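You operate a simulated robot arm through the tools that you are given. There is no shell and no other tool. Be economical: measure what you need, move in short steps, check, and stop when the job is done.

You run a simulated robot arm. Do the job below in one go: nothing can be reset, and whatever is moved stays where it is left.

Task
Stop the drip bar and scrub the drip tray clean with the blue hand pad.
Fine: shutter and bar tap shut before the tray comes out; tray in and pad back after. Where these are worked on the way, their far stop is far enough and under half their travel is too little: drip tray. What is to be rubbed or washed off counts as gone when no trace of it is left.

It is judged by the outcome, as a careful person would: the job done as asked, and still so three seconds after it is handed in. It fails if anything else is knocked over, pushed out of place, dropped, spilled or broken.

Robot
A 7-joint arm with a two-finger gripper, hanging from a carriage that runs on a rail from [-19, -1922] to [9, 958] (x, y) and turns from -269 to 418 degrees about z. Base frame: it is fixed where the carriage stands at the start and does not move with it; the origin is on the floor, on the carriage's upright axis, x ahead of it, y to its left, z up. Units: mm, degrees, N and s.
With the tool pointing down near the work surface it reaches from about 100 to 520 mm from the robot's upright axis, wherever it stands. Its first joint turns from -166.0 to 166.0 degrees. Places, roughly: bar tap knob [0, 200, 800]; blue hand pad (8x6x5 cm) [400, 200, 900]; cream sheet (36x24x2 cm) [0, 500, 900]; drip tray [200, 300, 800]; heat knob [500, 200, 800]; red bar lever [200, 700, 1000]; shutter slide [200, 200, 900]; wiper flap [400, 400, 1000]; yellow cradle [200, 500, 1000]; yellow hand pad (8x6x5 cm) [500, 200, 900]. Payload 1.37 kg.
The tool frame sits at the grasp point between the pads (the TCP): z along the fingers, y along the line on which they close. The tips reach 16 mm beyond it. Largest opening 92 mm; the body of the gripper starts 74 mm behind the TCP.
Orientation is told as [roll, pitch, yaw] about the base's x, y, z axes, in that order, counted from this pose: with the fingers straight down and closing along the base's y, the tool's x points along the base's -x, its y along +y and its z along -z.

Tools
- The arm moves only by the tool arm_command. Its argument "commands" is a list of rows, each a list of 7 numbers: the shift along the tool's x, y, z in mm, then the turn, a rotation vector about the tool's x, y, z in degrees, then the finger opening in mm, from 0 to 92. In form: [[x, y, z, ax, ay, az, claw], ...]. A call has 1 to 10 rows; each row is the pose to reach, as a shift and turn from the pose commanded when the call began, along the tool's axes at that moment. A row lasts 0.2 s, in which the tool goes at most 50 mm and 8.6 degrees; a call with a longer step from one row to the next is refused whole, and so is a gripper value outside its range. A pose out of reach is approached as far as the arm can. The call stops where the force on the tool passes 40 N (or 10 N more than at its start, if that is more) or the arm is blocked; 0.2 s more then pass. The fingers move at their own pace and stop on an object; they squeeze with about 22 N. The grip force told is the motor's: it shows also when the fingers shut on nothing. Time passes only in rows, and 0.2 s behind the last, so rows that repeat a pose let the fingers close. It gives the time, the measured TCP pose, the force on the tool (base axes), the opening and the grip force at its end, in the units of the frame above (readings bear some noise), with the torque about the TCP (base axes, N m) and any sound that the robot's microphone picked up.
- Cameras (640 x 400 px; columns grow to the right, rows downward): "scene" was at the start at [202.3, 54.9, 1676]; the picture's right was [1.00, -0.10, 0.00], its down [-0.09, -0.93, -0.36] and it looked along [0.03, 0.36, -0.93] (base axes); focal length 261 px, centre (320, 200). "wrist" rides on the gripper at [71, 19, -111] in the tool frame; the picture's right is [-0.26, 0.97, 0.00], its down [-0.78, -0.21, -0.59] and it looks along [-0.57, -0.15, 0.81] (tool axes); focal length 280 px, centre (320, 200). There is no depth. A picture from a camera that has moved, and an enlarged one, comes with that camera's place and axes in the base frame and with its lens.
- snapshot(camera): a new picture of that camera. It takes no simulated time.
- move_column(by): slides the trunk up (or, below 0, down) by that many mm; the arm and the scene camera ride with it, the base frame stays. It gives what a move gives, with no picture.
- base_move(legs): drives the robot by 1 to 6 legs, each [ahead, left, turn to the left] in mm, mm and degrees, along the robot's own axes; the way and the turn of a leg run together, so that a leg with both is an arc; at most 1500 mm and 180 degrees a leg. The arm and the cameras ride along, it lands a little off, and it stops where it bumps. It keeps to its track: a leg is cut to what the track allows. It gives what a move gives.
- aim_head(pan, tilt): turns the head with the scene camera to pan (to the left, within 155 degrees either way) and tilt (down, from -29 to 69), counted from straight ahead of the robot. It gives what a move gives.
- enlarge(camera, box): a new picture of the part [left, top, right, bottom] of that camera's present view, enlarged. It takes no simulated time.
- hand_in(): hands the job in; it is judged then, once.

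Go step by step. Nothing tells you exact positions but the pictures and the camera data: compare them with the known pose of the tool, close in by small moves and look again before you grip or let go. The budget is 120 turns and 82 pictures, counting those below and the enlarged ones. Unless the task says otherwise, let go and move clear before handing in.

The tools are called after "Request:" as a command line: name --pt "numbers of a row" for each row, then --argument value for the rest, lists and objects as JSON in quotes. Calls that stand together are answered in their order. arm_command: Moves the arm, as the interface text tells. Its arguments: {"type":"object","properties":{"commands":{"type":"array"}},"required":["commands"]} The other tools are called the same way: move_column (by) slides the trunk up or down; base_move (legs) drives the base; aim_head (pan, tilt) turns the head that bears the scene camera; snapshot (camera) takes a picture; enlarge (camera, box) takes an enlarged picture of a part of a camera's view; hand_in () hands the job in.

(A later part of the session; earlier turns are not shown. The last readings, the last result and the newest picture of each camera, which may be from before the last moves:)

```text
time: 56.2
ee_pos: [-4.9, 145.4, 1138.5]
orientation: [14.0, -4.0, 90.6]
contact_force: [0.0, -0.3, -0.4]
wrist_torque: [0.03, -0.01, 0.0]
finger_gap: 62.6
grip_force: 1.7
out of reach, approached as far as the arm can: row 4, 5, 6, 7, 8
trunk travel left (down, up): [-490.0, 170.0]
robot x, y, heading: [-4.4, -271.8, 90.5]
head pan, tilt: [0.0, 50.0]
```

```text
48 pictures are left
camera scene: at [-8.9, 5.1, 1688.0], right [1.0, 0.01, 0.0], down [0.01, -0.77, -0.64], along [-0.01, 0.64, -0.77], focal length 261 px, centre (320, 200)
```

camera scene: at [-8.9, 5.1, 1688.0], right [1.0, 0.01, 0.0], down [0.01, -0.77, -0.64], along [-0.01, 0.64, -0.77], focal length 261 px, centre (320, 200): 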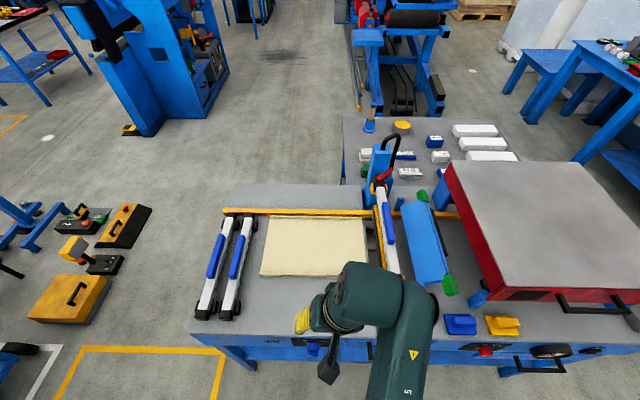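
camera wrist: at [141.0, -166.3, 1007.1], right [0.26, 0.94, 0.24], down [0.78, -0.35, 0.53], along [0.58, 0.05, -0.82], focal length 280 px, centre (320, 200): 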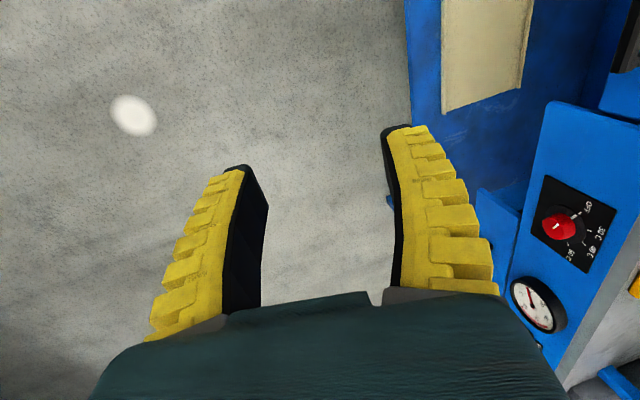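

The wrist needs more height above the tool. I'll raise the trunk and lower the arm correspondingly while levelling.

Request:
move_column --by 160

Request:
arm_command --pt "0 0 30 0 0 0 60" --pt "0 0 60 0 0 0 60" --pt "0 0 90 0 0 0 60" --pt "0 0 120 0 0 0 60" --pt "0 0 150 4 1 0 60" --pt "0 0 180 8 2 0 60" --pt "0 0 200 12 3 0 60" --pt "0 0 200 14 4 0.5 60"

```text
time: 58.1
ee_pos: [-4.8, 145.2, 1298.6]
orientation: [14.0, -4.1, 90.6]
contact_force: [-0.1, -0.4, 0.7]
wrist_torque: [-0.02, 0.02, -0.01]
finger_gap: 62.4
grip_force: 1.6
trunk travel left (down, up): [-650.0, 10.0]
robot x, y, heading: [-3.2, -272.0, 90.5]
head pan, tilt: [0.0, 50.0]
```

```text
time: 59.9
ee_pos: [-59.4, 152.3, 1115.8]
orientation: [15.8, -2.3, 90.2]
contact_force: [0.6, 0.0, -0.3]
wrist_torque: [0.03, 0.0, -0.03]
finger_gap: 62.6
grip_force: 1.8
out of reach, approached as far as the arm can: row 5, 6, 7, 8
trunk travel left (down, up): [-650.0, 10.0]
robot x, y, heading: [-4.3, -267.4, 90.7]
head pan, tilt: [0.0, 50.0]
```

Levelling still fails; I'll back the tool-axis turn off by 45° and then try levelling.

Request:
arm_command --pt "0 0 0 0 0 -8.5 60" --pt "0 0 0 0 0 -17 60" --pt "0 0 0 0 0 -25.5 60" --pt "0 0 0 0 0 -34 60" --pt "0 0 0 0 0 -42.5 60" --pt "0 0 0 0 0 -50 60"

Request:
snapshot --camera "scene"

```text
time: 61.3
ee_pos: [-59.9, 154.3, 1118.5]
orientation: [8.6, -13.8, 139.8]
contact_force: [0.1, -0.1, 0.5]
wrist_torque: [0.0, 0.01, 0.01]
finger_gap: 62.4
grip_force: 2.0
trunk travel left (down, up): [-650.0, 10.0]
robot x, y, heading: [0.6, -271.7, 90.9]
head pan, tilt: [0.0, 50.0]
```

```text
47 pictures are left
camera scene: at [-8.9, 5.1, 1848.0], right [1.0, 0.01, 0.0], down [0.01, -0.77, -0.64], along [-0.01, 0.64, -0.77], focal length 261 px, centre (320, 200)
```

scene: 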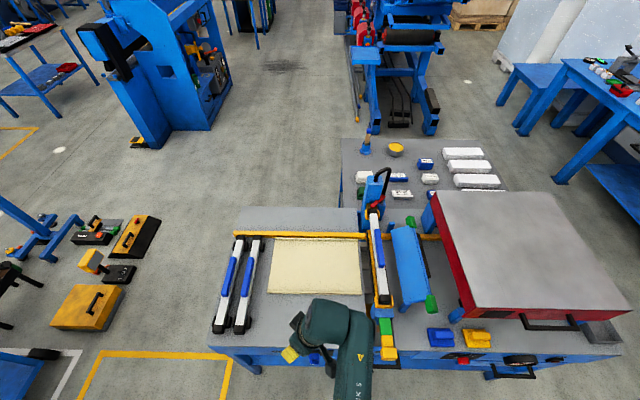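

Request:
arm_command --pt "0 0 0 3.5 4.1 0 60" --pt "0 0 0 7 8.2 0 60" --pt "0 0 0 10.5 12.4 0 60" --pt "0 0 0 10.5 12.4 0 60"

```text
time: 62.3
ee_pos: [-58.6, 154.3, 1118.8]
orientation: [8.5, -13.7, 139.6]
contact_force: [-0.3, 0.2, 0.5]
wrist_torque: [0.0, 0.04, 0.01]
finger_gap: 62.4
grip_force: 1.9
out of reach, approached as far as the arm can: row 1, 2, 3, 4
trunk travel left (down, up): [-650.0, 10.0]
robot x, y, heading: [-2.8, -266.6, 90.7]
head pan, tilt: [0.0, 50.0]
```

The wrist looks flipped past straight (joint stop about 35° beyond the forearm line). I'll swing the tool out sideways and forward above the forearm line, then bring it straight down to unflip it; first step sideways.

Request:
arm_command --pt "0 0 0 0.7 -8 0 60" --pt "0 0 0 1.4 -16 0 60" --pt "0 0 0 2 -24 0 60" --pt "0 0 0 2.7 -32 0 60"

```text
time: 63.3
ee_pos: [-59.6, 155.2, 1117.2]
orientation: [8.4, -45.5, 134.2]
contact_force: [-0.8, 0.5, -0.2]
wrist_torque: [-0.04, -0.01, 0.04]
finger_gap: 62.4
grip_force: 2.0
trunk travel left (down, up): [-650.0, 10.0]
robot x, y, heading: [-2.4, -268.1, 90.4]
head pan, tilt: [0.0, 50.0]
```

Request:
arm_command --pt "0 0 0 7.3 -2.9 0 60" --pt "0 0 0 14.5 -5.8 0 60" --pt "0 0 0 21.8 -8.6 0 60" --pt "0 0 0 29 -11.5 0 60" --pt "0 0 0 36.3 -14.4 0 60"

```text
time: 64.5
ee_pos: [-57.5, 153.8, 1117.8]
orientation: [-31.8, -59.2, 138.8]
contact_force: [0.6, 0.3, 0.0]
wrist_torque: [0.02, 0.03, 0.04]
finger_gap: 62.5
grip_force: 2.0
trunk travel left (down, up): [-650.0, 10.0]
robot x, y, heading: [-3.6, -273.7, 90.7]
head pan, tilt: [0.0, 50.0]
```

Request:
arm_command --pt "0 0 0 -2.4 7.6 0 60" --pt "0 0 0 -4.8 15.3 0 60" --pt "0 0 0 -7.2 22.9 0 60" --pt "0 0 0 -9.6 30.5 0 60" --pt "0 0 0 -12 38.1 0 60" --pt "0 0 0 -14.4 45.8 0 60" --pt "0 0 0 -16.8 53.4 0 60" --pt "0 0 0 -19.2 61 0 60"

```text
time: 66.3
ee_pos: [-57.3, 150.9, 1092.9]
orientation: [10.7, -10.7, 119.5]
contact_force: [0.9, -0.6, 0.0]
wrist_torque: [0.11, 0.04, -0.05]
finger_gap: 62.5
grip_force: 1.9
out of reach, approached as far as the arm can: row 4, 5, 6, 7, 8
trunk travel left (down, up): [-650.0, 10.0]
robot x, y, heading: [-1.3, -271.3, 90.6]
head pan, tilt: [0.0, 50.0]
```

The last swing slipped back round the same side (forearm-roll joint seems the one at its stop). I'll repeat it, but line the tool up exactly in the arm's vertical plane before coming down.

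Request:
arm_command --pt "0 0 0 -2.6 -7.6 0 60" --pt "0 0 0 -5.2 -15.2 0 60" --pt "0 0 0 -7.8 -22.9 0 60" --pt "0 0 0 -10.4 -30.5 0 60"

```text
time: 67.3
ee_pos: [-57.7, 151.1, 1094.0]
orientation: [25.9, -39.9, 109.1]
contact_force: [-0.8, 1.0, -1.0]
wrist_torque: [-0.03, -0.01, -0.01]
finger_gap: 62.6
grip_force: 2.0
trunk travel left (down, up): [-650.0, 10.0]
robot x, y, heading: [-3.4, -269.9, 90.3]
head pan, tilt: [0.0, 50.0]
```

Request:
arm_command --pt "2.2 -6.8 -5.4 6.8 -4.9 0.9 60" --pt "4.5 -13.6 -10.8 13.6 -9.8 1.8 60" --pt "6.7 -20.5 -16.2 20.4 -14.7 2.7 60" --pt "9 -27.3 -21.6 27.2 -19.5 3.5 60" --pt "11.3 -34.2 -27 34 -24.4 4.4 60" --pt "13.5 -41 -32.5 40.8 -29.3 5.3 60"

Request:
snapshot --camera "scene"

```text
time: 68.7
ee_pos: [-3.2, 162.9, 1094.5]
orientation: [6.4, -65.1, 91.5]
contact_force: [-0.2, 0.3, -0.5]
wrist_torque: [-0.11, -0.01, -0.01]
finger_gap: 62.4
grip_force: 1.7
out of reach, approached as far as the arm can: row 6
trunk travel left (down, up): [-650.0, 10.0]
robot x, y, heading: [-1.2, -271.4, 90.9]
head pan, tilt: [0.0, 50.0]
```

```text
46 pictures are left
camera scene: at [-9.0, 5.4, 1848.3], right [1.0, 0.01, 0.0], down [0.01, -0.77, -0.64], along [-0.01, 0.64, -0.77], focal length 261 px, centre (320, 200)
```

scene: 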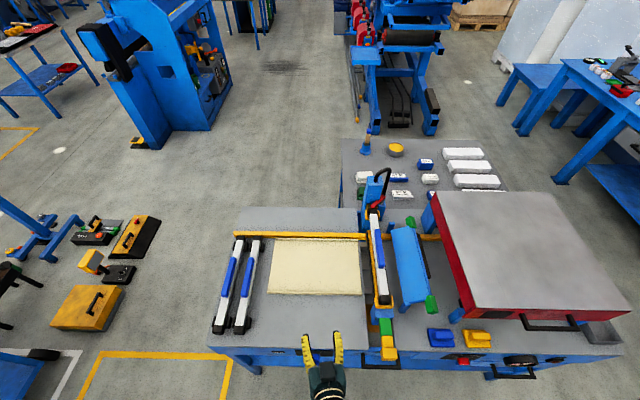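

The tool points forward, nearly in the arm plane. Now I pitch it down within that plane.

Request:
arm_command --pt "0 0 0 3 6 0 60" --pt "0 0 0 6.4 12 0 60" --pt "0 0 0 6.4 18 0 60" --pt "0 0 0 6.4 24 0 60" --pt "0 0 0 6.4 30 0 60"

Request:
arm_command --pt "0 0 0 0 6 0 60" --pt "0 0 0 0 12 0 60" --pt "0 0 0 0 18 0 60" --pt "0 0 0 0 24 0 60" --pt "0 0 0 0 30 0 60"

```text
time: 69.9
ee_pos: [-3.1, 151.7, 1091.9]
orientation: [-4.9, -36.7, 88.1]
contact_force: [-0.1, 0.6, 0.1]
wrist_torque: [0.02, 0.01, 0.01]
finger_gap: 62.5
grip_force: 2.4
out of reach, approached as far as the arm can: row 1
trunk travel left (down, up): [-650.0, 10.0]
robot x, y, heading: [-0.3, -272.4, 90.9]
head pan, tilt: [0.0, 50.0]
```

```text
time: 71.1
ee_pos: [-3.5, 150.8, 1092.9]
orientation: [-4.0, -6.8, 85.5]
contact_force: [0.4, 0.5, -0.9]
wrist_torque: [0.0, 0.0, -0.01]
finger_gap: 62.7
grip_force: 1.7
trunk travel left (down, up): [-650.0, 10.0]
robot x, y, heading: [-3.5, -272.7, 90.6]
head pan, tilt: [0.0, 50.0]
```

Unflipped. I'll level it and bring the tool in front of the slide at a good height.

Request:
arm_command --pt "0 -20 0 -2 3 -2 60" --pt "0 -50 0 -4.5 6.5 -4.5 60" --pt "0 -90 0 -4.5 6.5 -4.5 60" --pt "0 -130 0 -4.5 6.5 -4.5 60" --pt "0 -170 0 -4.5 6.5 -4.5 60" --pt "0 -205 0 -4.5 6.5 -4.5 60"

Request:
snapshot --camera "wrist"

```text
time: 72.5
ee_pos: [202.0, 132.6, 1107.7]
orientation: [0.3, -0.3, 89.8]
contact_force: [-0.7, 0.8, 0.4]
wrist_torque: [0.02, 0.01, 0.03]
finger_gap: 62.7
grip_force: 1.6
trunk travel left (down, up): [-650.0, 10.0]
robot x, y, heading: [-4.4, -275.8, 90.7]
head pan, tilt: [0.0, 50.0]
```

```text
45 pictures are left
camera wrist: at [182.4, 61.7, 1217.9], right [-0.96, 0.26, 0.01], down [0.22, 0.78, 0.59], along [0.15, 0.57, -0.81], focal length 280 px, centre (320, 200)
```

wrist: 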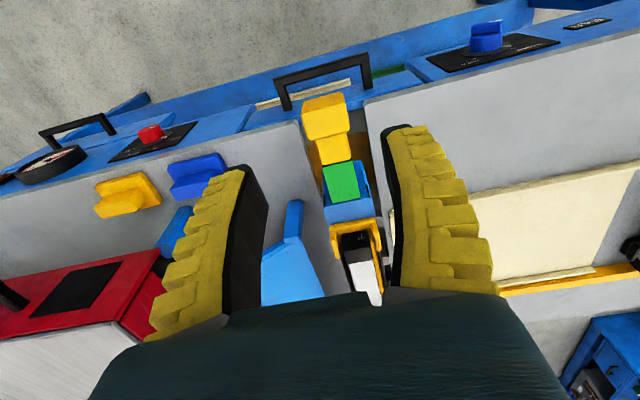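

Request:
enlarge --camera "wrist" --box '[280, 80, 400, 240]'

```text
2.50 times, centred on (340, 160) of wrist
camera zoom: at [182.4, 61.7, 1217.9], right [-0.96, 0.26, 0.01], down [0.22, 0.78, 0.59], along [0.15, 0.57, -0.81], focal length 701 px, centre (270, 300)
```

zoom: 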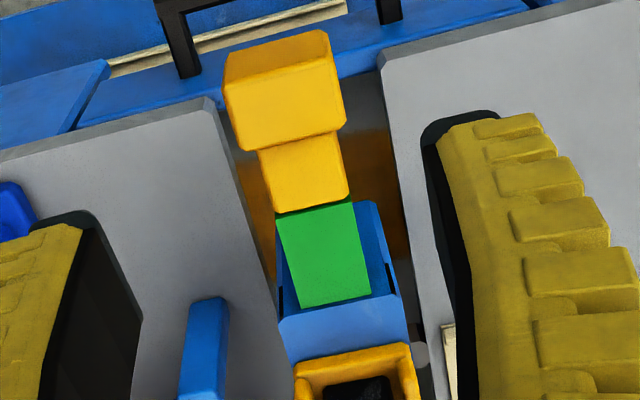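

The slide is a tongue in a blue housing with a yellow knob at about (201,158,930), 46 mm wide. I'll descend over the knob with open fingers either side, then grip it.

Request:
arm_command --pt "-6 0 40 0 0 0 84" --pt "-12 0 80 0 0 0 84" --pt "-18 0 115 0 0 0 84" --pt "-25 0 130 0 0 0 84" --pt "-25 0 130 0 0 0 84"

Request:
snapshot --camera "wrist"

```text
time: 73.7
ee_pos: [198.2, 150.4, 993.0]
orientation: [0.3, -0.4, 89.7]
contact_force: [-0.5, 0.5, -0.4]
wrist_torque: [0.01, 0.0, 0.03]
finger_gap: 85.0
grip_force: 0.9
out of reach, approached as far as the arm can: row 4, 5
trunk travel left (down, up): [-650.0, 10.0]
robot x, y, heading: [-1.4, -273.6, 90.4]
head pan, tilt: [0.0, 50.0]
```

```text
43 pictures are left
camera wrist: at [180.1, 79.4, 1103.8], right [-0.96, 0.26, 0.01], down [0.22, 0.78, 0.59], along [0.15, 0.57, -0.81], focal length 280 px, centre (320, 200)
```

wrist: 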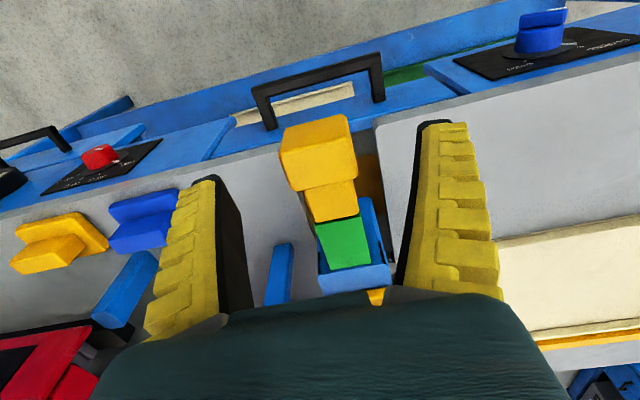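

Centred laterally. I'll lower the trunk 60 mm and shift forward 9 mm, then close.

Request:
move_column --by -60

Request:
arm_command --pt "-9 0 0 0 0 0 84" --pt "-9 0 0 0 0 0 40" --pt "-9 0 0 0 0 0 20" --pt "-9 0 0 0 0 0 20" --pt "-9 0 0 0 0 0 20"

Request:
snapshot --camera "wrist"

```text
time: 74.7
ee_pos: [199.6, 149.4, 932.0]
orientation: [0.3, -0.4, 89.8]
contact_force: [-0.1, -0.3, -1.0]
wrist_torque: [0.0, 0.0, 0.0]
finger_gap: 84.7
grip_force: 0.6
trunk travel left (down, up): [-590.0, 70.0]
robot x, y, heading: [-3.0, -272.1, 91.0]
head pan, tilt: [0.0, 50.0]
```

```text
time: 75.9
ee_pos: [200.7, 156.0, 939.2]
orientation: [0.0, -0.4, 89.7]
contact_force: [13.8, -1.8, 12.2]
wrist_torque: [0.03, 0.03, -0.26]
finger_gap: 39.4
grip_force: 28.5
out of reach, approached as far as the arm can: row 1, 2, 3, 4, 5
trunk travel left (down, up): [-590.0, 70.0]
robot x, y, heading: [-7.8, -270.3, 90.4]
head pan, tilt: [0.0, 50.0]
```

```text
42 pictures are left
camera wrist: at [182.0, 84.8, 1049.3], right [-0.96, 0.27, 0.0], down [0.21, 0.77, 0.6], along [0.16, 0.57, -0.8], focal length 280 px, centre (320, 200)
```

wrist: 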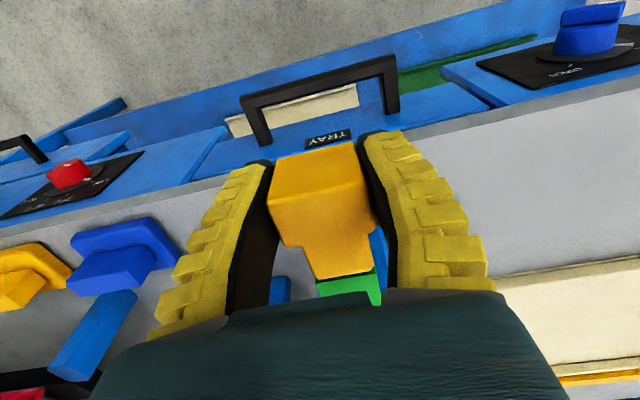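

The knob is gripped but the arm is at its reach limit. I'll release, raise, drive the carriage 120 mm closer and re-grip so the arm has travel to push.

Request:
arm_command --pt "0 0 0 0 0 0 84" --pt "0 0 0 0 0 0 84" --pt "0 0 -40 0 0 0 84" --pt "0 0 -70 0 0 0 84" --pt "35 0 -70 0 0 0 84" --pt "70 0 -70 0 0 0 84" --pt "110 0 -70 0 0 0 84"

Request:
base_move --legs '[[110, 0, 0]]'

```text
time: 77.5
ee_pos: [238.7, 119.4, 946.4]
orientation: [0.2, -0.2, 89.8]
contact_force: [-0.5, 1.8, 0.5]
wrist_torque: [-0.11, -0.07, 0.0]
finger_gap: 85.1
grip_force: 0.1
out of reach, approached as far as the arm can: row 3, 4, 5, 6, 7
trunk travel left (down, up): [-590.0, 70.0]
robot x, y, heading: [-2.7, -273.8, 90.8]
head pan, tilt: [0.0, 50.0]
```

```text
time: 78.6
ee_pos: [238.0, 179.1, 942.3]
orientation: [0.9, 1.9, 90.1]
contact_force: [1.0, -3.5, 0.1]
wrist_torque: [0.03, 0.03, 0.15]
finger_gap: 84.1
grip_force: 0.1
trunk travel left (down, up): [-590.0, 70.0]
robot x, y, heading: [-2.6, -197.8, 90.4]
head pan, tilt: [0.0, 50.0]
stopped in leg 1: the force on the tool passed its limit at 68 N (the readings are from after the stop); the commanded pose is now the measured one
```

The arm didn't lift and the drive bumped something. Let me look before moving.

Request:
snapshot --camera "wrist"

Request:
snapshot --camera "scene"

```text
41 pictures are left
camera wrist: at [219.9, 111.9, 1054.6], right [-0.97, 0.26, 0.01], down [0.22, 0.8, 0.56], along [0.14, 0.54, -0.83], focal length 280 px, centre (320, 200)
```

wrist: 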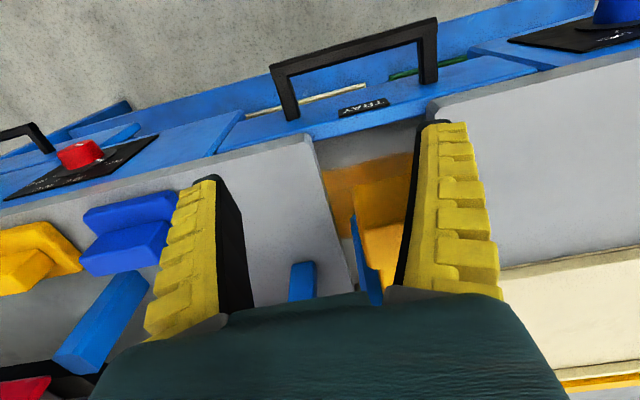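

```text
40 pictures are left
camera scene: at [-7.7, 81.3, 1787.8], right [1.0, 0.01, 0.0], down [0.01, -0.77, -0.64], along [-0.01, 0.64, -0.77], focal length 261 px, centre (320, 200)
```

scene: 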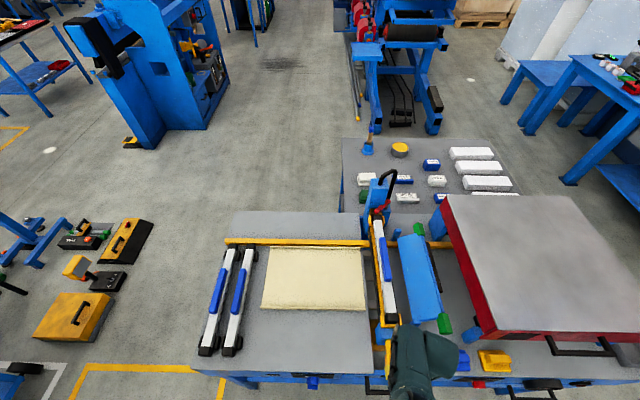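

The finger happened to push the slide's knob inward. I'll back off straight and see where the slide ended up.

Request:
base_move --legs '[[-120, 0, 0]]'

Request:
enlarge --camera "wrist" --box '[240, 60, 480, 300]'

Request:
enlarge --camera "scene" --box '[340, 230, 440, 350]'

```text
time: 79.8
ee_pos: [235.9, 61.3, 941.0]
orientation: [0.9, 1.6, 90.1]
contact_force: [0.3, -0.5, 0.9]
wrist_torque: [-0.02, 0.02, 0.03]
finger_gap: 84.8
grip_force: 0.8
trunk travel left (down, up): [-590.0, 70.0]
robot x, y, heading: [-1.5, -311.6, 90.6]
head pan, tilt: [0.0, 50.0]
```

```text
1.67 times, centred on (360, 180) of wrist
camera zoom: at [218.6, -5.7, 1055.2], right [-0.97, 0.26, 0.01], down [0.22, 0.8, 0.56], along [0.14, 0.54, -0.83], focal length 467 px, centre (253, 233)
```

zoom: 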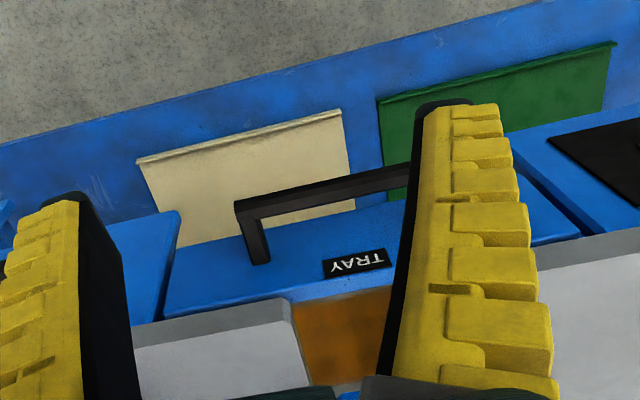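

```text
3.33 times, centred on (390, 290) of scene
camera zoom: at [-9.0, -37.9, 1788.0], right [1.0, 0.01, 0.0], down [0.01, -0.77, -0.64], along [-0.01, 0.64, -0.77], focal length 869 px, centre (87, -100)
```

zoom: 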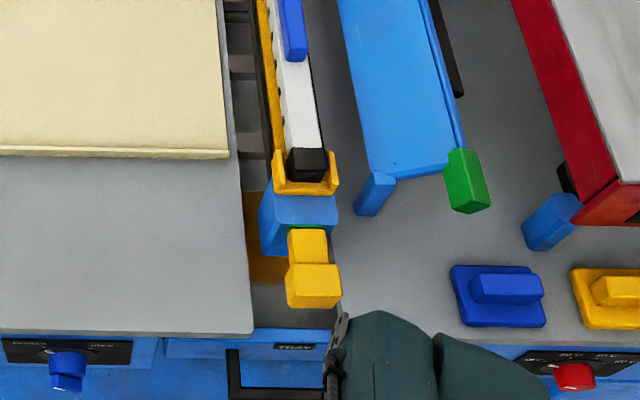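

The slide is in almost fully (just a sliver of green shows). I'll close the fingers, centre on the knob and push it gently to its stop.

Request:
arm_command --pt "0 10 0 0 0 0 40" --pt "0 22 4 0 0 0 0" --pt "0 35 8 0 0 0 0" --pt "0 35 8 0 0 0 0" --pt "0 35 8 0 0 0 0"

Request:
base_move --legs '[[70, 0, 0]]'

Request:
snapshot --camera "wrist"

```text
time: 81.0
ee_pos: [205.1, 68.1, 927.2]
orientation: [1.0, 1.9, 90.1]
contact_force: [0.0, -0.4, 0.2]
wrist_torque: [-0.02, 0.0, 0.01]
finger_gap: 0.0
grip_force: 21.8
out of reach, approached as far as the arm can: row 1, 2, 3, 4, 5
trunk travel left (down, up): [-590.0, 70.0]
robot x, y, heading: [-2.7, -314.3, 90.6]
head pan, tilt: [0.0, 50.0]
```

```text
time: 82.0
ee_pos: [206.0, 136.6, 927.0]
orientation: [1.0, 1.8, 90.1]
contact_force: [0.2, -0.1, 0.0]
wrist_torque: [0.02, 0.02, -0.02]
finger_gap: 0.1
grip_force: 21.9
trunk travel left (down, up): [-590.0, 70.0]
robot x, y, heading: [-2.0, -241.8, 90.7]
head pan, tilt: [0.0, 50.0]
```

```text
37 pictures are left
camera wrist: at [188.1, 69.5, 1041.4], right [-0.97, 0.26, 0.01], down [0.22, 0.8, 0.56], along [0.14, 0.54, -0.83], focal length 280 px, centre (320, 200)
```

wrist: 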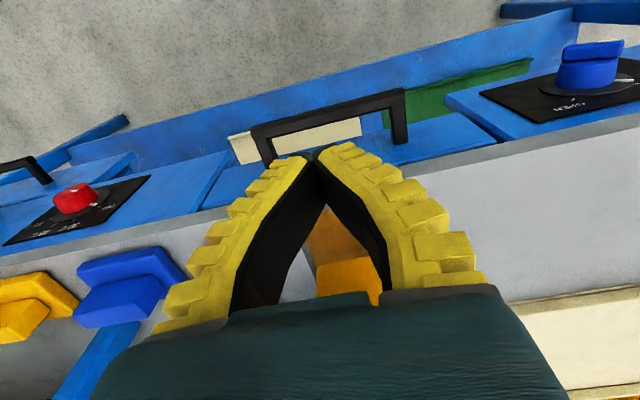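

Request:
base_move --legs '[[25, 0, 0]]'

Request:
arm_command --pt "-8 4 0 0 0 0 0" --pt "-16 4 0 0 0 0 0" --pt "-24 4 0 0 0 0 0" --pt "-32 4 0 0 0 0 0" --pt "-40 4 0 0 0 0 0" --pt "-48 4 0 0 0 0 0"

```text
time: 82.8
ee_pos: [206.1, 161.5, 927.8]
orientation: [0.9, 1.8, 90.1]
contact_force: [0.2, 0.4, 0.6]
wrist_torque: [0.0, -0.01, -0.03]
finger_gap: 0.0
grip_force: 22.0
trunk travel left (down, up): [-590.0, 70.0]
robot x, y, heading: [-0.7, -219.0, 90.5]
head pan, tilt: [0.0, 50.0]
```

```text
time: 84.2
ee_pos: [199.9, 177.7, 925.1]
orientation: [1.1, 2.7, 90.0]
contact_force: [7.5, -26.6, -9.1]
wrist_torque: [0.68, 0.54, -0.76]
finger_gap: 0.0
grip_force: 22.1
out of reach, approached as far as the arm can: row 4, 5, 6
trunk travel left (down, up): [-590.0, 70.0]
robot x, y, heading: [-1.9, -224.3, 90.5]
head pan, tilt: [0.0, 50.0]
```

Solid contact at the stop with no further travel. I'll back off and verify from the scene camera.

Request:
arm_command --pt "30 0 0 0 0 0 0" --pt "60 0 0 0 0 0 30"

Request:
base_move --legs '[[-250, 0, 0]]'

Request:
snapshot --camera "scene"

Request:
enlarge --camera "scene" --box '[350, 170, 430, 250]'

```text
time: 84.8
ee_pos: [208.7, 148.6, 915.6]
orientation: [0.9, 1.6, 90.1]
contact_force: [-1.1, 0.3, 0.2]
wrist_torque: [-0.01, 0.0, 0.01]
finger_gap: 33.8
grip_force: 2.4
out of reach, approached as far as the arm can: row 1, 2
trunk travel left (down, up): [-590.0, 70.0]
robot x, y, heading: [-6.0, -217.6, 90.5]
head pan, tilt: [0.0, 50.0]
```

```text
time: 86.6
ee_pos: [206.9, -102.5, 913.7]
orientation: [1.1, 1.9, 90.2]
contact_force: [0.6, 0.3, -0.5]
wrist_torque: [-0.01, -0.02, -0.02]
finger_gap: 33.8
grip_force: 2.5
trunk travel left (down, up): [-590.0, 70.0]
robot x, y, heading: [-4.5, -463.6, 90.7]
head pan, tilt: [0.0, 50.0]
```

```text
36 pictures are left
camera scene: at [-10.1, -190.5, 1788.0], right [1.0, 0.01, 0.0], down [0.01, -0.77, -0.64], along [-0.01, 0.64, -0.77], focal length 261 px, centre (320, 200)
```

scene: 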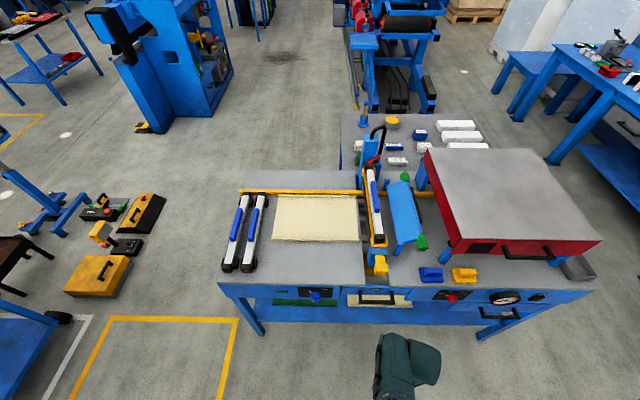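

```text
5.00 times, centred on (390, 210) of scene
camera zoom: at [-10.1, -190.5, 1788.0], right [1.0, 0.01, 0.0], down [0.01, -0.77, -0.64], along [-0.01, 0.64, -0.77], focal length 1303 px, centre (-30, 150)
```

zoom: 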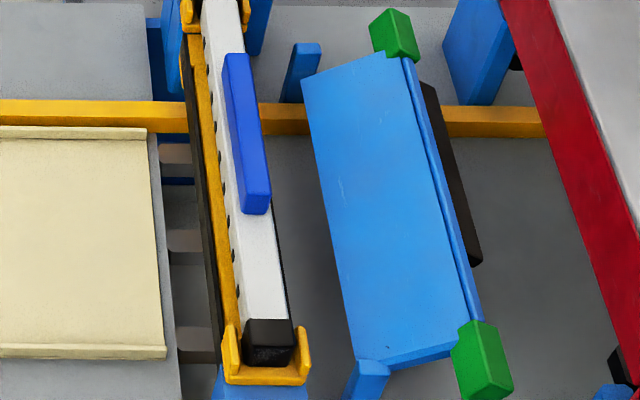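

The shutter is home and the tap shut. For the tray handle (bar at about y 140, z 808, under the bench overhang), I'll come in with the tool tilted 45° and fingers closing across the bar. First turn the tool 90° about its axis.

Request:
move_column --by -90

Request:
arm_command --pt "0 0 -6 0 0 -8.5 40" --pt "0 0 -12 0 0 -17 40" --pt "0 0 -18 0 0 -25.5 40" --pt "0 0 -24 0 0 -34 40" --pt "0 0 -30 0 0 -42.5 40" --pt "0 0 -36 0 0 -51 40" --pt "0 0 -42 0 0 -59.5 40" --pt "0 0 -48 0 0 -68 40" --pt "0 0 -54 0 0 -76.5 40" --pt "0 0 -60 0 0 -85 40"

```text
time: 87.9
ee_pos: [206.3, -101.9, 825.2]
orientation: [1.0, 1.8, 90.2]
contact_force: [0.1, -0.8, 0.4]
wrist_torque: [-0.01, 0.03, -0.02]
finger_gap: 33.8
grip_force: 2.3
trunk travel left (down, up): [-500.0, 160.0]
robot x, y, heading: [-6.1, -468.1, 90.7]
head pan, tilt: [0.0, 50.0]
```

```text
time: 90.1
ee_pos: [222.4, -74.1, 860.2]
orientation: [2.0, -0.9, 175.3]
contact_force: [-0.4, -0.3, -0.7]
wrist_torque: [-0.01, -0.01, 0.0]
finger_gap: 43.5
grip_force: 2.1
out of reach, approached as far as the arm can: row 1, 2, 3, 4, 5, 6, 7, 8, 9, 10
trunk travel left (down, up): [-500.0, 160.0]
robot x, y, heading: [-3.7, -466.5, 90.5]
head pan, tilt: [0.0, 50.0]
```

Request:
arm_command --pt "-4 0 0 7.5 0 0 40" --pt "-8 0 0 15 0 0 40" --pt "-12 0 0 22.5 0 0 40" --pt "-16 0 0 30 0 0 40" --pt "-20 0 0 37.5 0 0 40" --pt "-22 0 0 45 0 -4.5 40" --pt "-22 0 0 45 0 -4.5 40"

Request:
snapshot --camera "wrist"

Request:
snapshot --camera "scene"

```text
refused: row 6 steps farther than a row can; nothing moved
```

```text
34 pictures are left
camera wrist: at [293.8, -95.3, 972.2], right [-0.34, -0.94, 0.04], down [-0.75, 0.3, 0.59], along [-0.57, 0.17, -0.8], focal length 280 px, centre (320, 200)
```

wrist: 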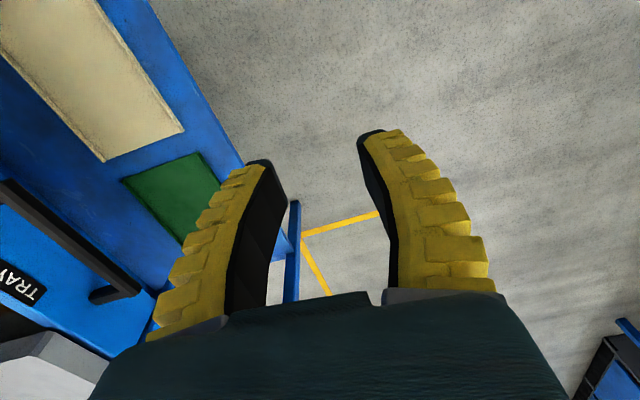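

```text
33 pictures are left
camera scene: at [-10.1, -190.6, 1698.0], right [1.0, 0.01, 0.0], down [0.01, -0.77, -0.64], along [-0.01, 0.64, -0.77], focal length 261 px, centre (320, 200)
```

scene: 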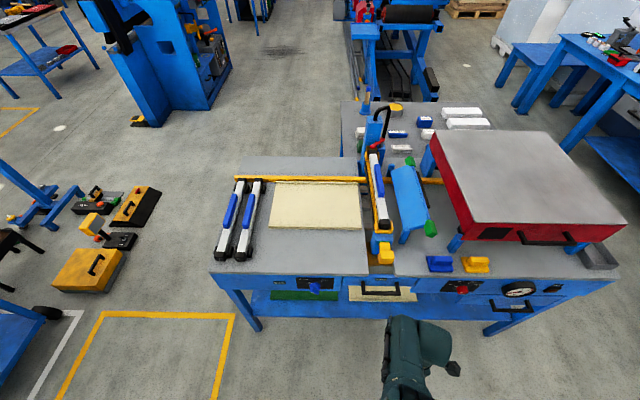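

I'll redo the tilt in smaller end steps.

Request:
arm_command --pt "-4 0 0 7.5 0 0 40" --pt "-8 0 0 15 0 0 40" --pt "-12 0 0 22.5 0 0 40" --pt "-16 0 0 30 0 -1.5 40" --pt "-20 0 0 37.5 0 -3 40" --pt "-22 0 0 45 0 -4.5 40" --pt "-22 0 0 45 0 -4.5 40"

```text
time: 91.7
ee_pos: [223.1, -17.3, 809.8]
orientation: [-43.2, -0.3, -179.7]
contact_force: [-0.9, -1.1, -0.7]
wrist_torque: [0.14, -0.11, -0.07]
finger_gap: 43.6
grip_force: 2.3
out of reach, approached as far as the arm can: row 1, 2, 3, 4, 5, 6
trunk travel left (down, up): [-500.0, 160.0]
robot x, y, heading: [-2.3, -468.4, 90.6]
head pan, tilt: [0.0, 50.0]
```

Request:
arm_command --pt "-12 0 0 0 0 0 40" --pt "-23 0 0 0 0 0 40" --pt "-23 0 0 0 0 0 40"

Request:
snapshot --camera "wrist"

```text
time: 92.5
ee_pos: [178.3, -71.3, 862.2]
orientation: [-43.2, 0.8, 179.2]
contact_force: [-0.2, -0.3, 0.0]
wrist_torque: [0.01, -0.01, 0.03]
finger_gap: 43.4
grip_force: 1.9
out of reach, approached as far as the arm can: row 1
trunk travel left (down, up): [-500.0, 160.0]
robot x, y, heading: [-2.0, -465.7, 90.6]
head pan, tilt: [0.0, 50.0]
```

```text
32 pictures are left
camera wrist: at [245.9, -161.7, 931.1], right [-0.26, -0.7, -0.66], down [-0.79, -0.24, 0.56], along [-0.55, 0.67, -0.49], focal length 280 px, centre (320, 200)
```

wrist: 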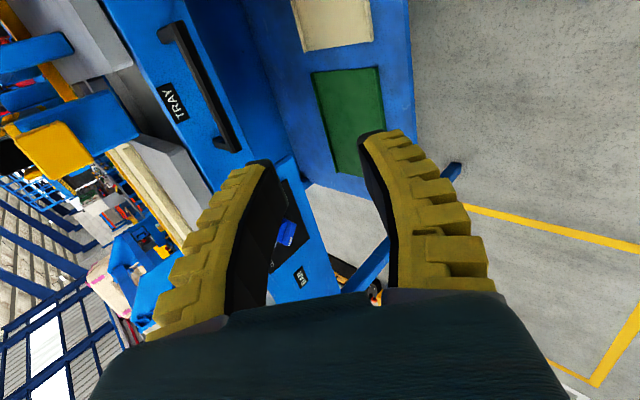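

The handle bar is at about x 150–260, y 140, z 810. I'll drive the carriage 130 mm ahead, then approach along the tool axis, stopping 40 mm short.

Request:
base_move --legs '[[130, 0, 0]]'

Request:
arm_command --pt "11 -11 15 0 0 0 36" --pt "22 -22 35 0 0 0 36" --pt "22 -22 52 0 0 0 36" --pt "22 -22 52 0 0 0 36"

Request:
snapshot --camera "wrist"

```text
time: 93.8
ee_pos: [177.5, 58.7, 862.1]
orientation: [-43.1, 0.6, 179.2]
contact_force: [-0.8, -0.3, 0.1]
wrist_torque: [-0.02, 0.01, -0.01]
finger_gap: 43.4
grip_force: 2.4
trunk travel left (down, up): [-500.0, 160.0]
robot x, y, heading: [-4.6, -336.4, 90.7]
head pan, tilt: [0.0, 50.0]
```

```text
time: 94.8
ee_pos: [200.1, 108.6, 837.5]
orientation: [-43.0, 0.7, 179.2]
contact_force: [0.3, -0.4, -0.6]
wrist_torque: [-0.03, -0.02, 0.0]
finger_gap: 39.4
grip_force: 2.2
trunk travel left (down, up): [-500.0, 160.0]
robot x, y, heading: [-1.8, -338.4, 90.9]
head pan, tilt: [0.0, 50.0]
```

```text
31 pictures are left
camera wrist: at [269.8, 19.2, 907.0], right [-0.26, -0.7, -0.66], down [-0.79, -0.24, 0.57], along [-0.55, 0.67, -0.49], focal length 280 px, centre (320, 200)
```

wrist: 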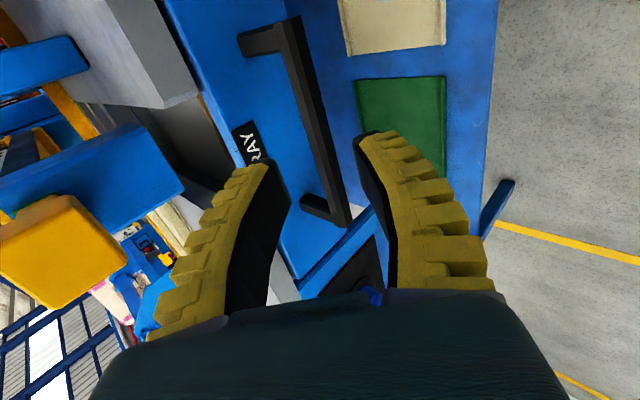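

The bar lies right on the tool axis. Advance 44 mm and close.

Request:
arm_command --pt "0 0 20 0 0 0 36" --pt "0 0 44 0 0 0 36" --pt "0 0 44 0 0 0 10" --pt "0 0 44 0 0 0 0" --pt "0 0 44 0 0 0 0"

```text
time: 96.0
ee_pos: [200.8, 135.6, 809.2]
orientation: [-43.1, 0.6, 179.2]
contact_force: [-6.6, -20.1, 29.8]
wrist_torque: [0.1, 0.41, -0.1]
finger_gap: 6.0
grip_force: 27.6
out of reach, approached as far as the arm can: row 2, 3, 4, 5
trunk travel left (down, up): [-500.0, 160.0]
robot x, y, heading: [-7.1, -338.5, 90.5]
head pan, tilt: [0.0, 50.0]
```

Request:
enlarge --camera "wrist" --box '[220, 40, 440, 220]'

```text
2.22 times, centred on (330, 130) of wrist
camera zoom: at [269.7, 45.2, 877.9], right [-0.26, -0.7, -0.66], down [-0.79, -0.24, 0.57], along [-0.55, 0.67, -0.49], focal length 623 px, centre (298, 356)
```

zoom: 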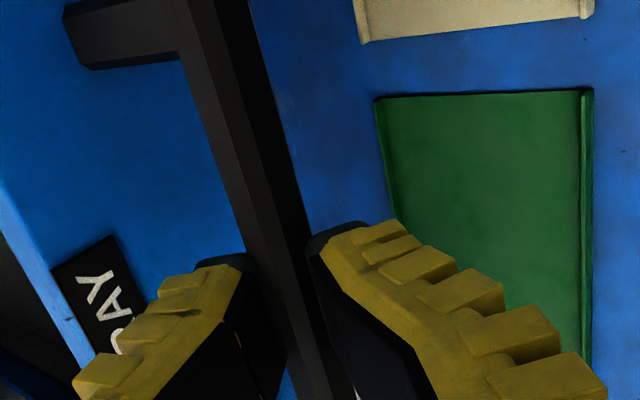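

The bar is held. Now I pull the tray out by driving the carriage back.

Request:
base_move --legs '[[-80, 0, 0]]'

```text
time: 97.0
ee_pos: [200.4, 57.4, 809.4]
orientation: [-43.2, 0.7, 179.2]
contact_force: [-0.6, 0.0, 0.0]
wrist_torque: [0.01, 0.01, 0.01]
finger_gap: 0.1
grip_force: 27.7
trunk travel left (down, up): [-500.0, 160.0]
robot x, y, heading: [-0.3, -418.0, 90.5]
head pan, tilt: [0.0, 50.0]
```

The fingers slipped off — they only pinched the corner of a ~15 mm square bar. I'll reduce the tilt to ~28°, lift clear, and look again.

Request:
arm_command --pt "0 -10 -20 -5 0 0 20" --pt "0 -20 -30 -10 0 0 36" --pt "0 -20 -30 -15 0 0 36" --pt "0 -20 -30 -15 0 0 36"

Request:
snapshot --camera "wrist"

```text
time: 98.0
ee_pos: [199.1, 50.6, 843.8]
orientation: [-28.0, 0.7, 179.2]
contact_force: [0.0, 0.5, -0.8]
wrist_torque: [-0.01, 0.03, 0.01]
finger_gap: 39.3
grip_force: 2.3
trunk travel left (down, up): [-500.0, 160.0]
robot x, y, heading: [-3.4, -418.0, 90.7]
head pan, tilt: [0.0, 50.0]
```

```text
29 pictures are left
camera wrist: at [268.4, -18.8, 933.7], right [-0.27, -0.85, -0.46], down [-0.79, -0.08, 0.61], along [-0.55, 0.52, -0.65], focal length 280 px, centre (320, 200)
```

wrist: 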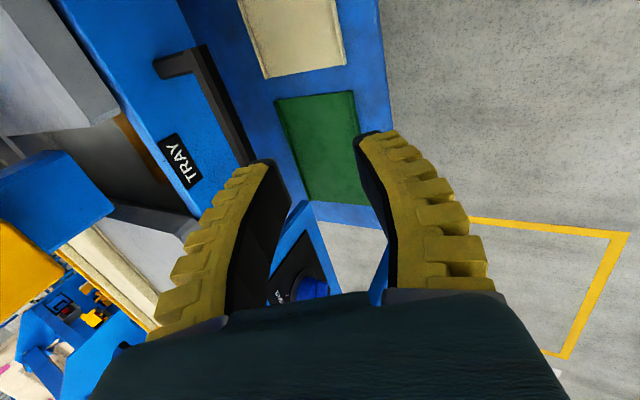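

The bar now seems to sit near y 130, z 807. Drive 60 mm ahead, and check the alignment.

Request:
base_move --legs '[[60, 0, 0]]'

Request:
snapshot --camera "wrist"

```text
time: 99.0
ee_pos: [201.4, 109.9, 844.6]
orientation: [-28.1, 0.7, 179.2]
contact_force: [0.6, -0.3, 0.1]
wrist_torque: [0.0, -0.01, 0.03]
finger_gap: 39.2
grip_force: 2.3
trunk travel left (down, up): [-500.0, 160.0]
robot x, y, heading: [-2.6, -353.3, 90.5]
head pan, tilt: [0.0, 50.0]
```

```text
28 pictures are left
camera wrist: at [269.3, 41.1, 933.7], right [-0.27, -0.85, -0.46], down [-0.79, -0.08, 0.61], along [-0.55, 0.52, -0.65], focal length 280 px, centre (320, 200)
```

wrist: 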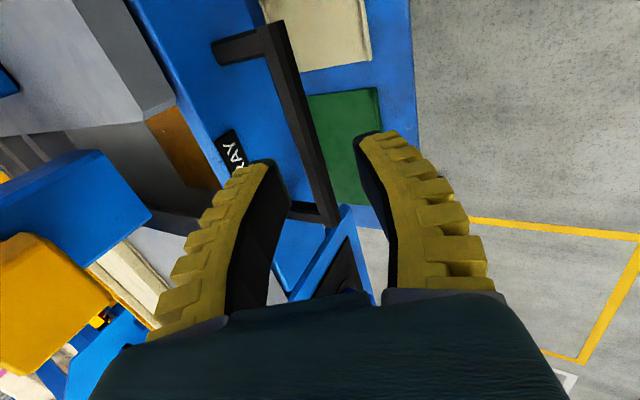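

The bar centre is ~10 mm off the axis (about y 143, z 804). I'll shift, advance fully over the bar and close.

Request:
arm_command --pt "0 -10 0 0 0 0 34" --pt "0 -10 20 0 0 0 32" --pt "0 -10 38 0 0 0 32" --pt "0 -10 53 0 0 0 32" --pt "0 -10 53 0 0 0 10" --pt "0 -10 53 0 0 0 5" --pt "0 -10 53 0 0 0 5"

```text
time: 100.6
ee_pos: [202.5, 123.6, 821.6]
orientation: [-28.1, 0.6, 179.2]
contact_force: [0.1, -0.2, 0.3]
wrist_torque: [0.0, -0.02, 0.0]
finger_gap: 10.0
grip_force: 2.9
out of reach, approached as far as the arm can: row 3, 4, 5, 6, 7
trunk travel left (down, up): [-500.0, 160.0]
robot x, y, heading: [-3.1, -356.9, 90.6]
head pan, tilt: [0.0, 50.0]
```

Arm is at reach limit; I'll open, retract, bring the carriage 80 mm closer and try again.

Request:
arm_command --pt "0 0 -25 0 0 0 32" --pt "0 0 -53 0 0 0 32" --pt "0 24 -66 0 0 0 32" --pt "0 48 -78 0 0 0 32" --pt "0 70.6 -90.7 0 0 0 32" --pt "0 70.6 -90.7 0 0 0 32"

Request:
base_move --legs '[[80, 0, 0]]'

```text
time: 102.0
ee_pos: [199.7, 19.2, 869.5]
orientation: [-28.1, 0.7, 179.2]
contact_force: [-0.2, -0.1, -0.9]
wrist_torque: [0.05, 0.03, -0.05]
finger_gap: 35.5
grip_force: 2.7
trunk travel left (down, up): [-500.0, 160.0]
robot x, y, heading: [-3.9, -357.6, 90.5]
head pan, tilt: [0.0, 50.0]
```

```text
time: 103.1
ee_pos: [200.9, 99.0, 868.9]
orientation: [-28.1, 0.7, 179.2]
contact_force: [-0.1, -0.3, -1.2]
wrist_torque: [-0.01, -0.01, -0.04]
finger_gap: 35.5
grip_force: 2.7
trunk travel left (down, up): [-500.0, 160.0]
robot x, y, heading: [-1.3, -278.3, 90.7]
head pan, tilt: [0.0, 50.0]
```

Request:
arm_command --pt "0 -8 10 0 0 0 32" --pt "0 -8 30 0 0 0 32" --pt "0 -8 50 0 0 0 32" --pt "0 -8 68 0 0 0 32" --pt "0 -8 80 0 0 0 32" --pt "0 -8 80 0 0 0 5" --pt "0 -8 80 0 0 0 5" --pt "0 -8 80 0 0 0 5"

```text
time: 104.9
ee_pos: [203.4, 143.1, 799.8]
orientation: [-28.0, 0.7, 179.2]
contact_force: [2.3, 2.5, -8.4]
wrist_torque: [-0.25, -0.06, -0.02]
finger_gap: 11.7
grip_force: 27.7
trunk travel left (down, up): [-500.0, 160.0]
robot x, y, heading: [-1.6, -281.5, 90.5]
head pan, tilt: [0.0, 50.0]
```

Gripped with an 11.7 mm gap. Pull by driving the carriage back 60 mm.

Request:
base_move --legs '[[-60, 0, 0]]'

```text
time: 105.8
ee_pos: [200.3, 79.7, 798.5]
orientation: [-27.7, 0.6, 179.1]
contact_force: [2.3, -3.1, -9.3]
wrist_torque: [-0.16, 0.22, 0.11]
finger_gap: 11.7
grip_force: 28.7
trunk travel left (down, up): [-500.0, 160.0]
robot x, y, heading: [-1.7, -335.5, 90.8]
head pan, tilt: [0.0, 50.0]
```

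The grip holds and the tray is sliding. I'll continue pulling to its far stop.

Request:
base_move --legs '[[-100, 0, 0]]'

Request:
base_move --legs '[[-100, 0, 0]]'

```text
time: 107.0
ee_pos: [199.5, -21.1, 797.7]
orientation: [-27.6, 0.5, 179.2]
contact_force: [6.1, -3.8, -9.6]
wrist_torque: [-0.07, 0.09, 0.1]
finger_gap: 11.3
grip_force: 28.1
trunk travel left (down, up): [-500.0, 160.0]
robot x, y, heading: [-3.1, -437.4, 90.4]
head pan, tilt: [0.0, 50.0]
```

```text
time: 108.1
ee_pos: [199.6, -123.8, 795.7]
orientation: [-27.2, 0.5, 179.2]
contact_force: [6.8, -4.8, -13.2]
wrist_torque: [0.05, -0.02, 0.0]
finger_gap: 9.9
grip_force: 27.6
trunk travel left (down, up): [-500.0, 160.0]
robot x, y, heading: [-1.1, -539.8, 90.5]
head pan, tilt: [0.0, 50.0]
```

Request:
snapshot --camera "scene"

```text
27 pictures are left
camera scene: at [-10.7, -261.4, 1697.6], right [1.0, 0.01, 0.0], down [0.01, -0.77, -0.64], along [-0.01, 0.64, -0.77], focal length 261 px, centre (320, 200)
```

scene: 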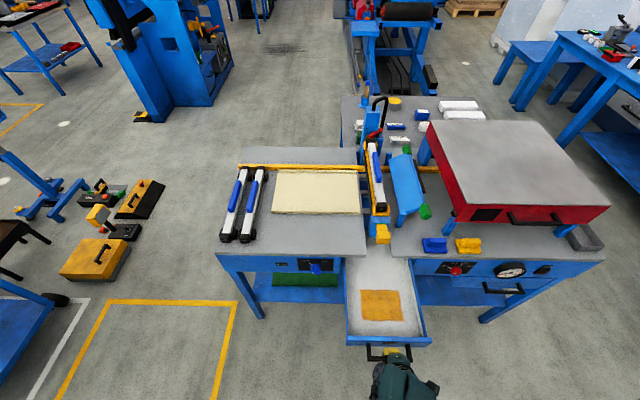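

The tray is well out, and an orange stain shows near its front. I'll pull a little more to find the stop.

Request:
base_move --legs '[[-50, 0, 0]]'

Request:
enlarge --camera "scene" --box '[320, 220, 480, 400]'

```text
time: 108.9
ee_pos: [197.7, -125.8, 798.1]
orientation: [-27.8, 0.6, 179.1]
contact_force: [5.6, 15.4, -18.8]
wrist_torque: [-0.24, 0.11, -0.06]
finger_gap: 9.1
grip_force: 28.1
trunk travel left (down, up): [-500.0, 160.0]
robot x, y, heading: [-3.2, -543.1, 90.5]
head pan, tilt: [0.0, 50.0]
stopped in leg 1: the force on the tool passed its limit at 44 N (the readings are from after the stop); the commanded pose is now the measured one
```

```text
2.22 times, centred on (400, 310) of scene
camera zoom: at [-11.0, -268.3, 1698.4], right [1.0, 0.01, 0.0], down [0.01, -0.77, -0.64], along [-0.01, 0.64, -0.77], focal length 579 px, centre (142, -44)
```

zoom: 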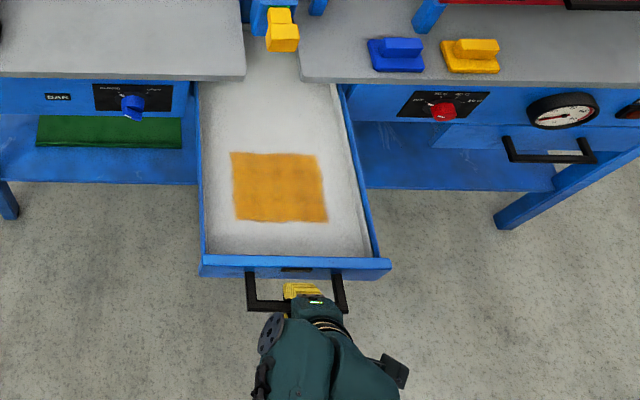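

Far stop reached (tray out ~270 mm); the stain spans about x 122–255, y -27–77. I'll release the handle, withdraw along the tool axis, and level the tool.

Request:
arm_command --pt "0 0 0 0 0 0 34" --pt "0 0 0 0 0 0 34" --pt "0 0 -25 0 0 0 34" --pt "0 0 -50 0 0 0 34" --pt "0 0 -80 0 0 0 34" --pt "0 0 -110 -7 0 0 34" --pt "0 0 -140 -14 0 0 34" --pt "0 0 -170 -21 0 0 34" --pt "0 0 -190 -28 0 0 34"

```text
time: 110.9
ee_pos: [195.4, -218.2, 965.5]
orientation: [0.4, 0.5, 179.1]
contact_force: [-0.1, 0.6, 0.0]
wrist_torque: [0.01, -0.02, 0.01]
finger_gap: 37.6
grip_force: 2.8
trunk travel left (down, up): [-500.0, 160.0]
robot x, y, heading: [-8.7, -547.4, 90.7]
head pan, tilt: [0.0, 50.0]
```

Clean. I'll shift the tool to x≈370, raise the trunk, and drive ahead to bring the tool over the blue pad.

Request:
arm_command --pt "35 0 0 0 0 0 60" --pt "70 0 0 0 0 0 60" --pt "105 0 0 0 0 0 60" --pt "140 0 0 0 0 0 60" --pt "175 0 0 0 0 0 60" --pt "175 0 0 0 0 0 60"

Request:
move_column --by 60

Request:
base_move --legs '[[385, 0, 0]]'

Request:
snapshot --camera "wrist"

```text
time: 112.3
ee_pos: [371.3, -219.1, 966.3]
orientation: [0.3, 0.5, 179.0]
contact_force: [-0.5, -1.0, 0.3]
wrist_torque: [0.0, 0.03, 0.01]
finger_gap: 62.5
grip_force: 2.1
trunk travel left (down, up): [-500.0, 160.0]
robot x, y, heading: [-2.5, -546.5, 90.8]
head pan, tilt: [0.0, 50.0]
```

```text
time: 113.3
ee_pos: [370.4, -219.8, 1026.0]
orientation: [0.3, 0.4, 179.1]
contact_force: [0.6, -0.6, -0.6]
wrist_torque: [-0.01, -0.01, -0.08]
finger_gap: 62.5
grip_force: 1.9
trunk travel left (down, up): [-560.0, 100.0]
robot x, y, heading: [-4.4, -547.6, 90.5]
head pan, tilt: [0.0, 50.0]
```

```text
time: 115.7
ee_pos: [372.5, 167.7, 1026.6]
orientation: [0.4, 0.5, 179.4]
contact_force: [0.6, -0.7, 0.3]
wrist_torque: [-0.02, -0.01, 0.03]
finger_gap: 62.5
grip_force: 1.6
trunk travel left (down, up): [-560.0, 100.0]
robot x, y, heading: [-1.4, -155.6, 90.8]
head pan, tilt: [0.0, 50.0]
```

```text
25 pictures are left
camera wrist: at [442.2, 148.3, 1138.2], right [-0.27, -0.96, 0.0], down [-0.78, 0.22, 0.58], along [-0.56, 0.16, -0.81], focal length 280 px, centre (320, 200)
```

wrist: 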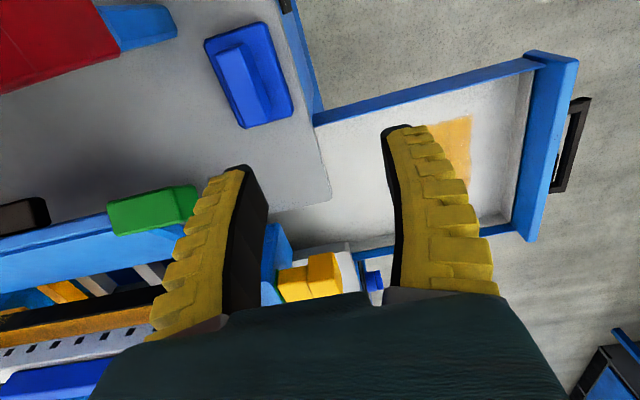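

By the wrist camera the blue pad is at about (400, 217), with its ridge running along x. I'll drive 75 mm closer and centre above it.

Request:
base_move --legs '[[75, 0, 0]]'

Request:
arm_command --pt "10 10 10 0 0 0 60" --pt "20 20 20 0 0 0 60" --pt "27 27 30 0 0 0 60" --pt "27 27 30 0 0 0 60"

Request:
snapshot --camera "wrist"

```text
time: 116.8
ee_pos: [373.4, 240.8, 1027.6]
orientation: [0.5, 0.5, 179.3]
contact_force: [-0.1, -0.5, 0.3]
wrist_torque: [0.03, 0.06, 0.03]
finger_gap: 62.6
grip_force: 1.9
trunk travel left (down, up): [-560.0, 100.0]
robot x, y, heading: [-3.9, -85.8, 90.6]
head pan, tilt: [0.0, 50.0]
```

```text
time: 117.8
ee_pos: [399.4, 214.7, 997.0]
orientation: [0.4, 0.5, 179.4]
contact_force: [0.0, -0.3, -0.1]
wrist_torque: [0.0, 0.0, 0.0]
finger_gap: 62.7
grip_force: 2.1
trunk travel left (down, up): [-560.0, 100.0]
robot x, y, heading: [-2.8, -84.0, 91.1]
head pan, tilt: [0.0, 50.0]
```

```text
24 pictures are left
camera wrist: at [470.3, 194.9, 1108.6], right [-0.27, -0.96, 0.0], down [-0.78, 0.22, 0.58], along [-0.56, 0.16, -0.81], focal length 280 px, centre (320, 200)
```

wrist: 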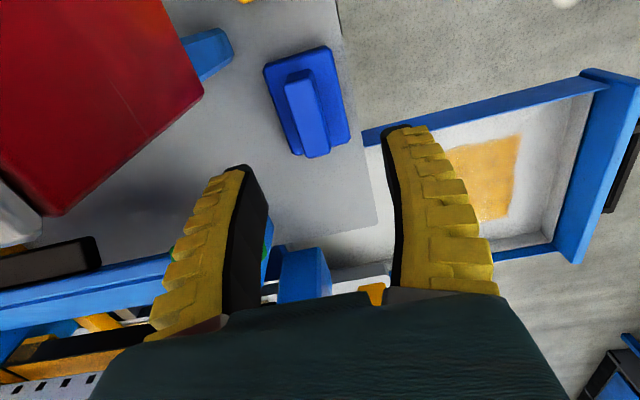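

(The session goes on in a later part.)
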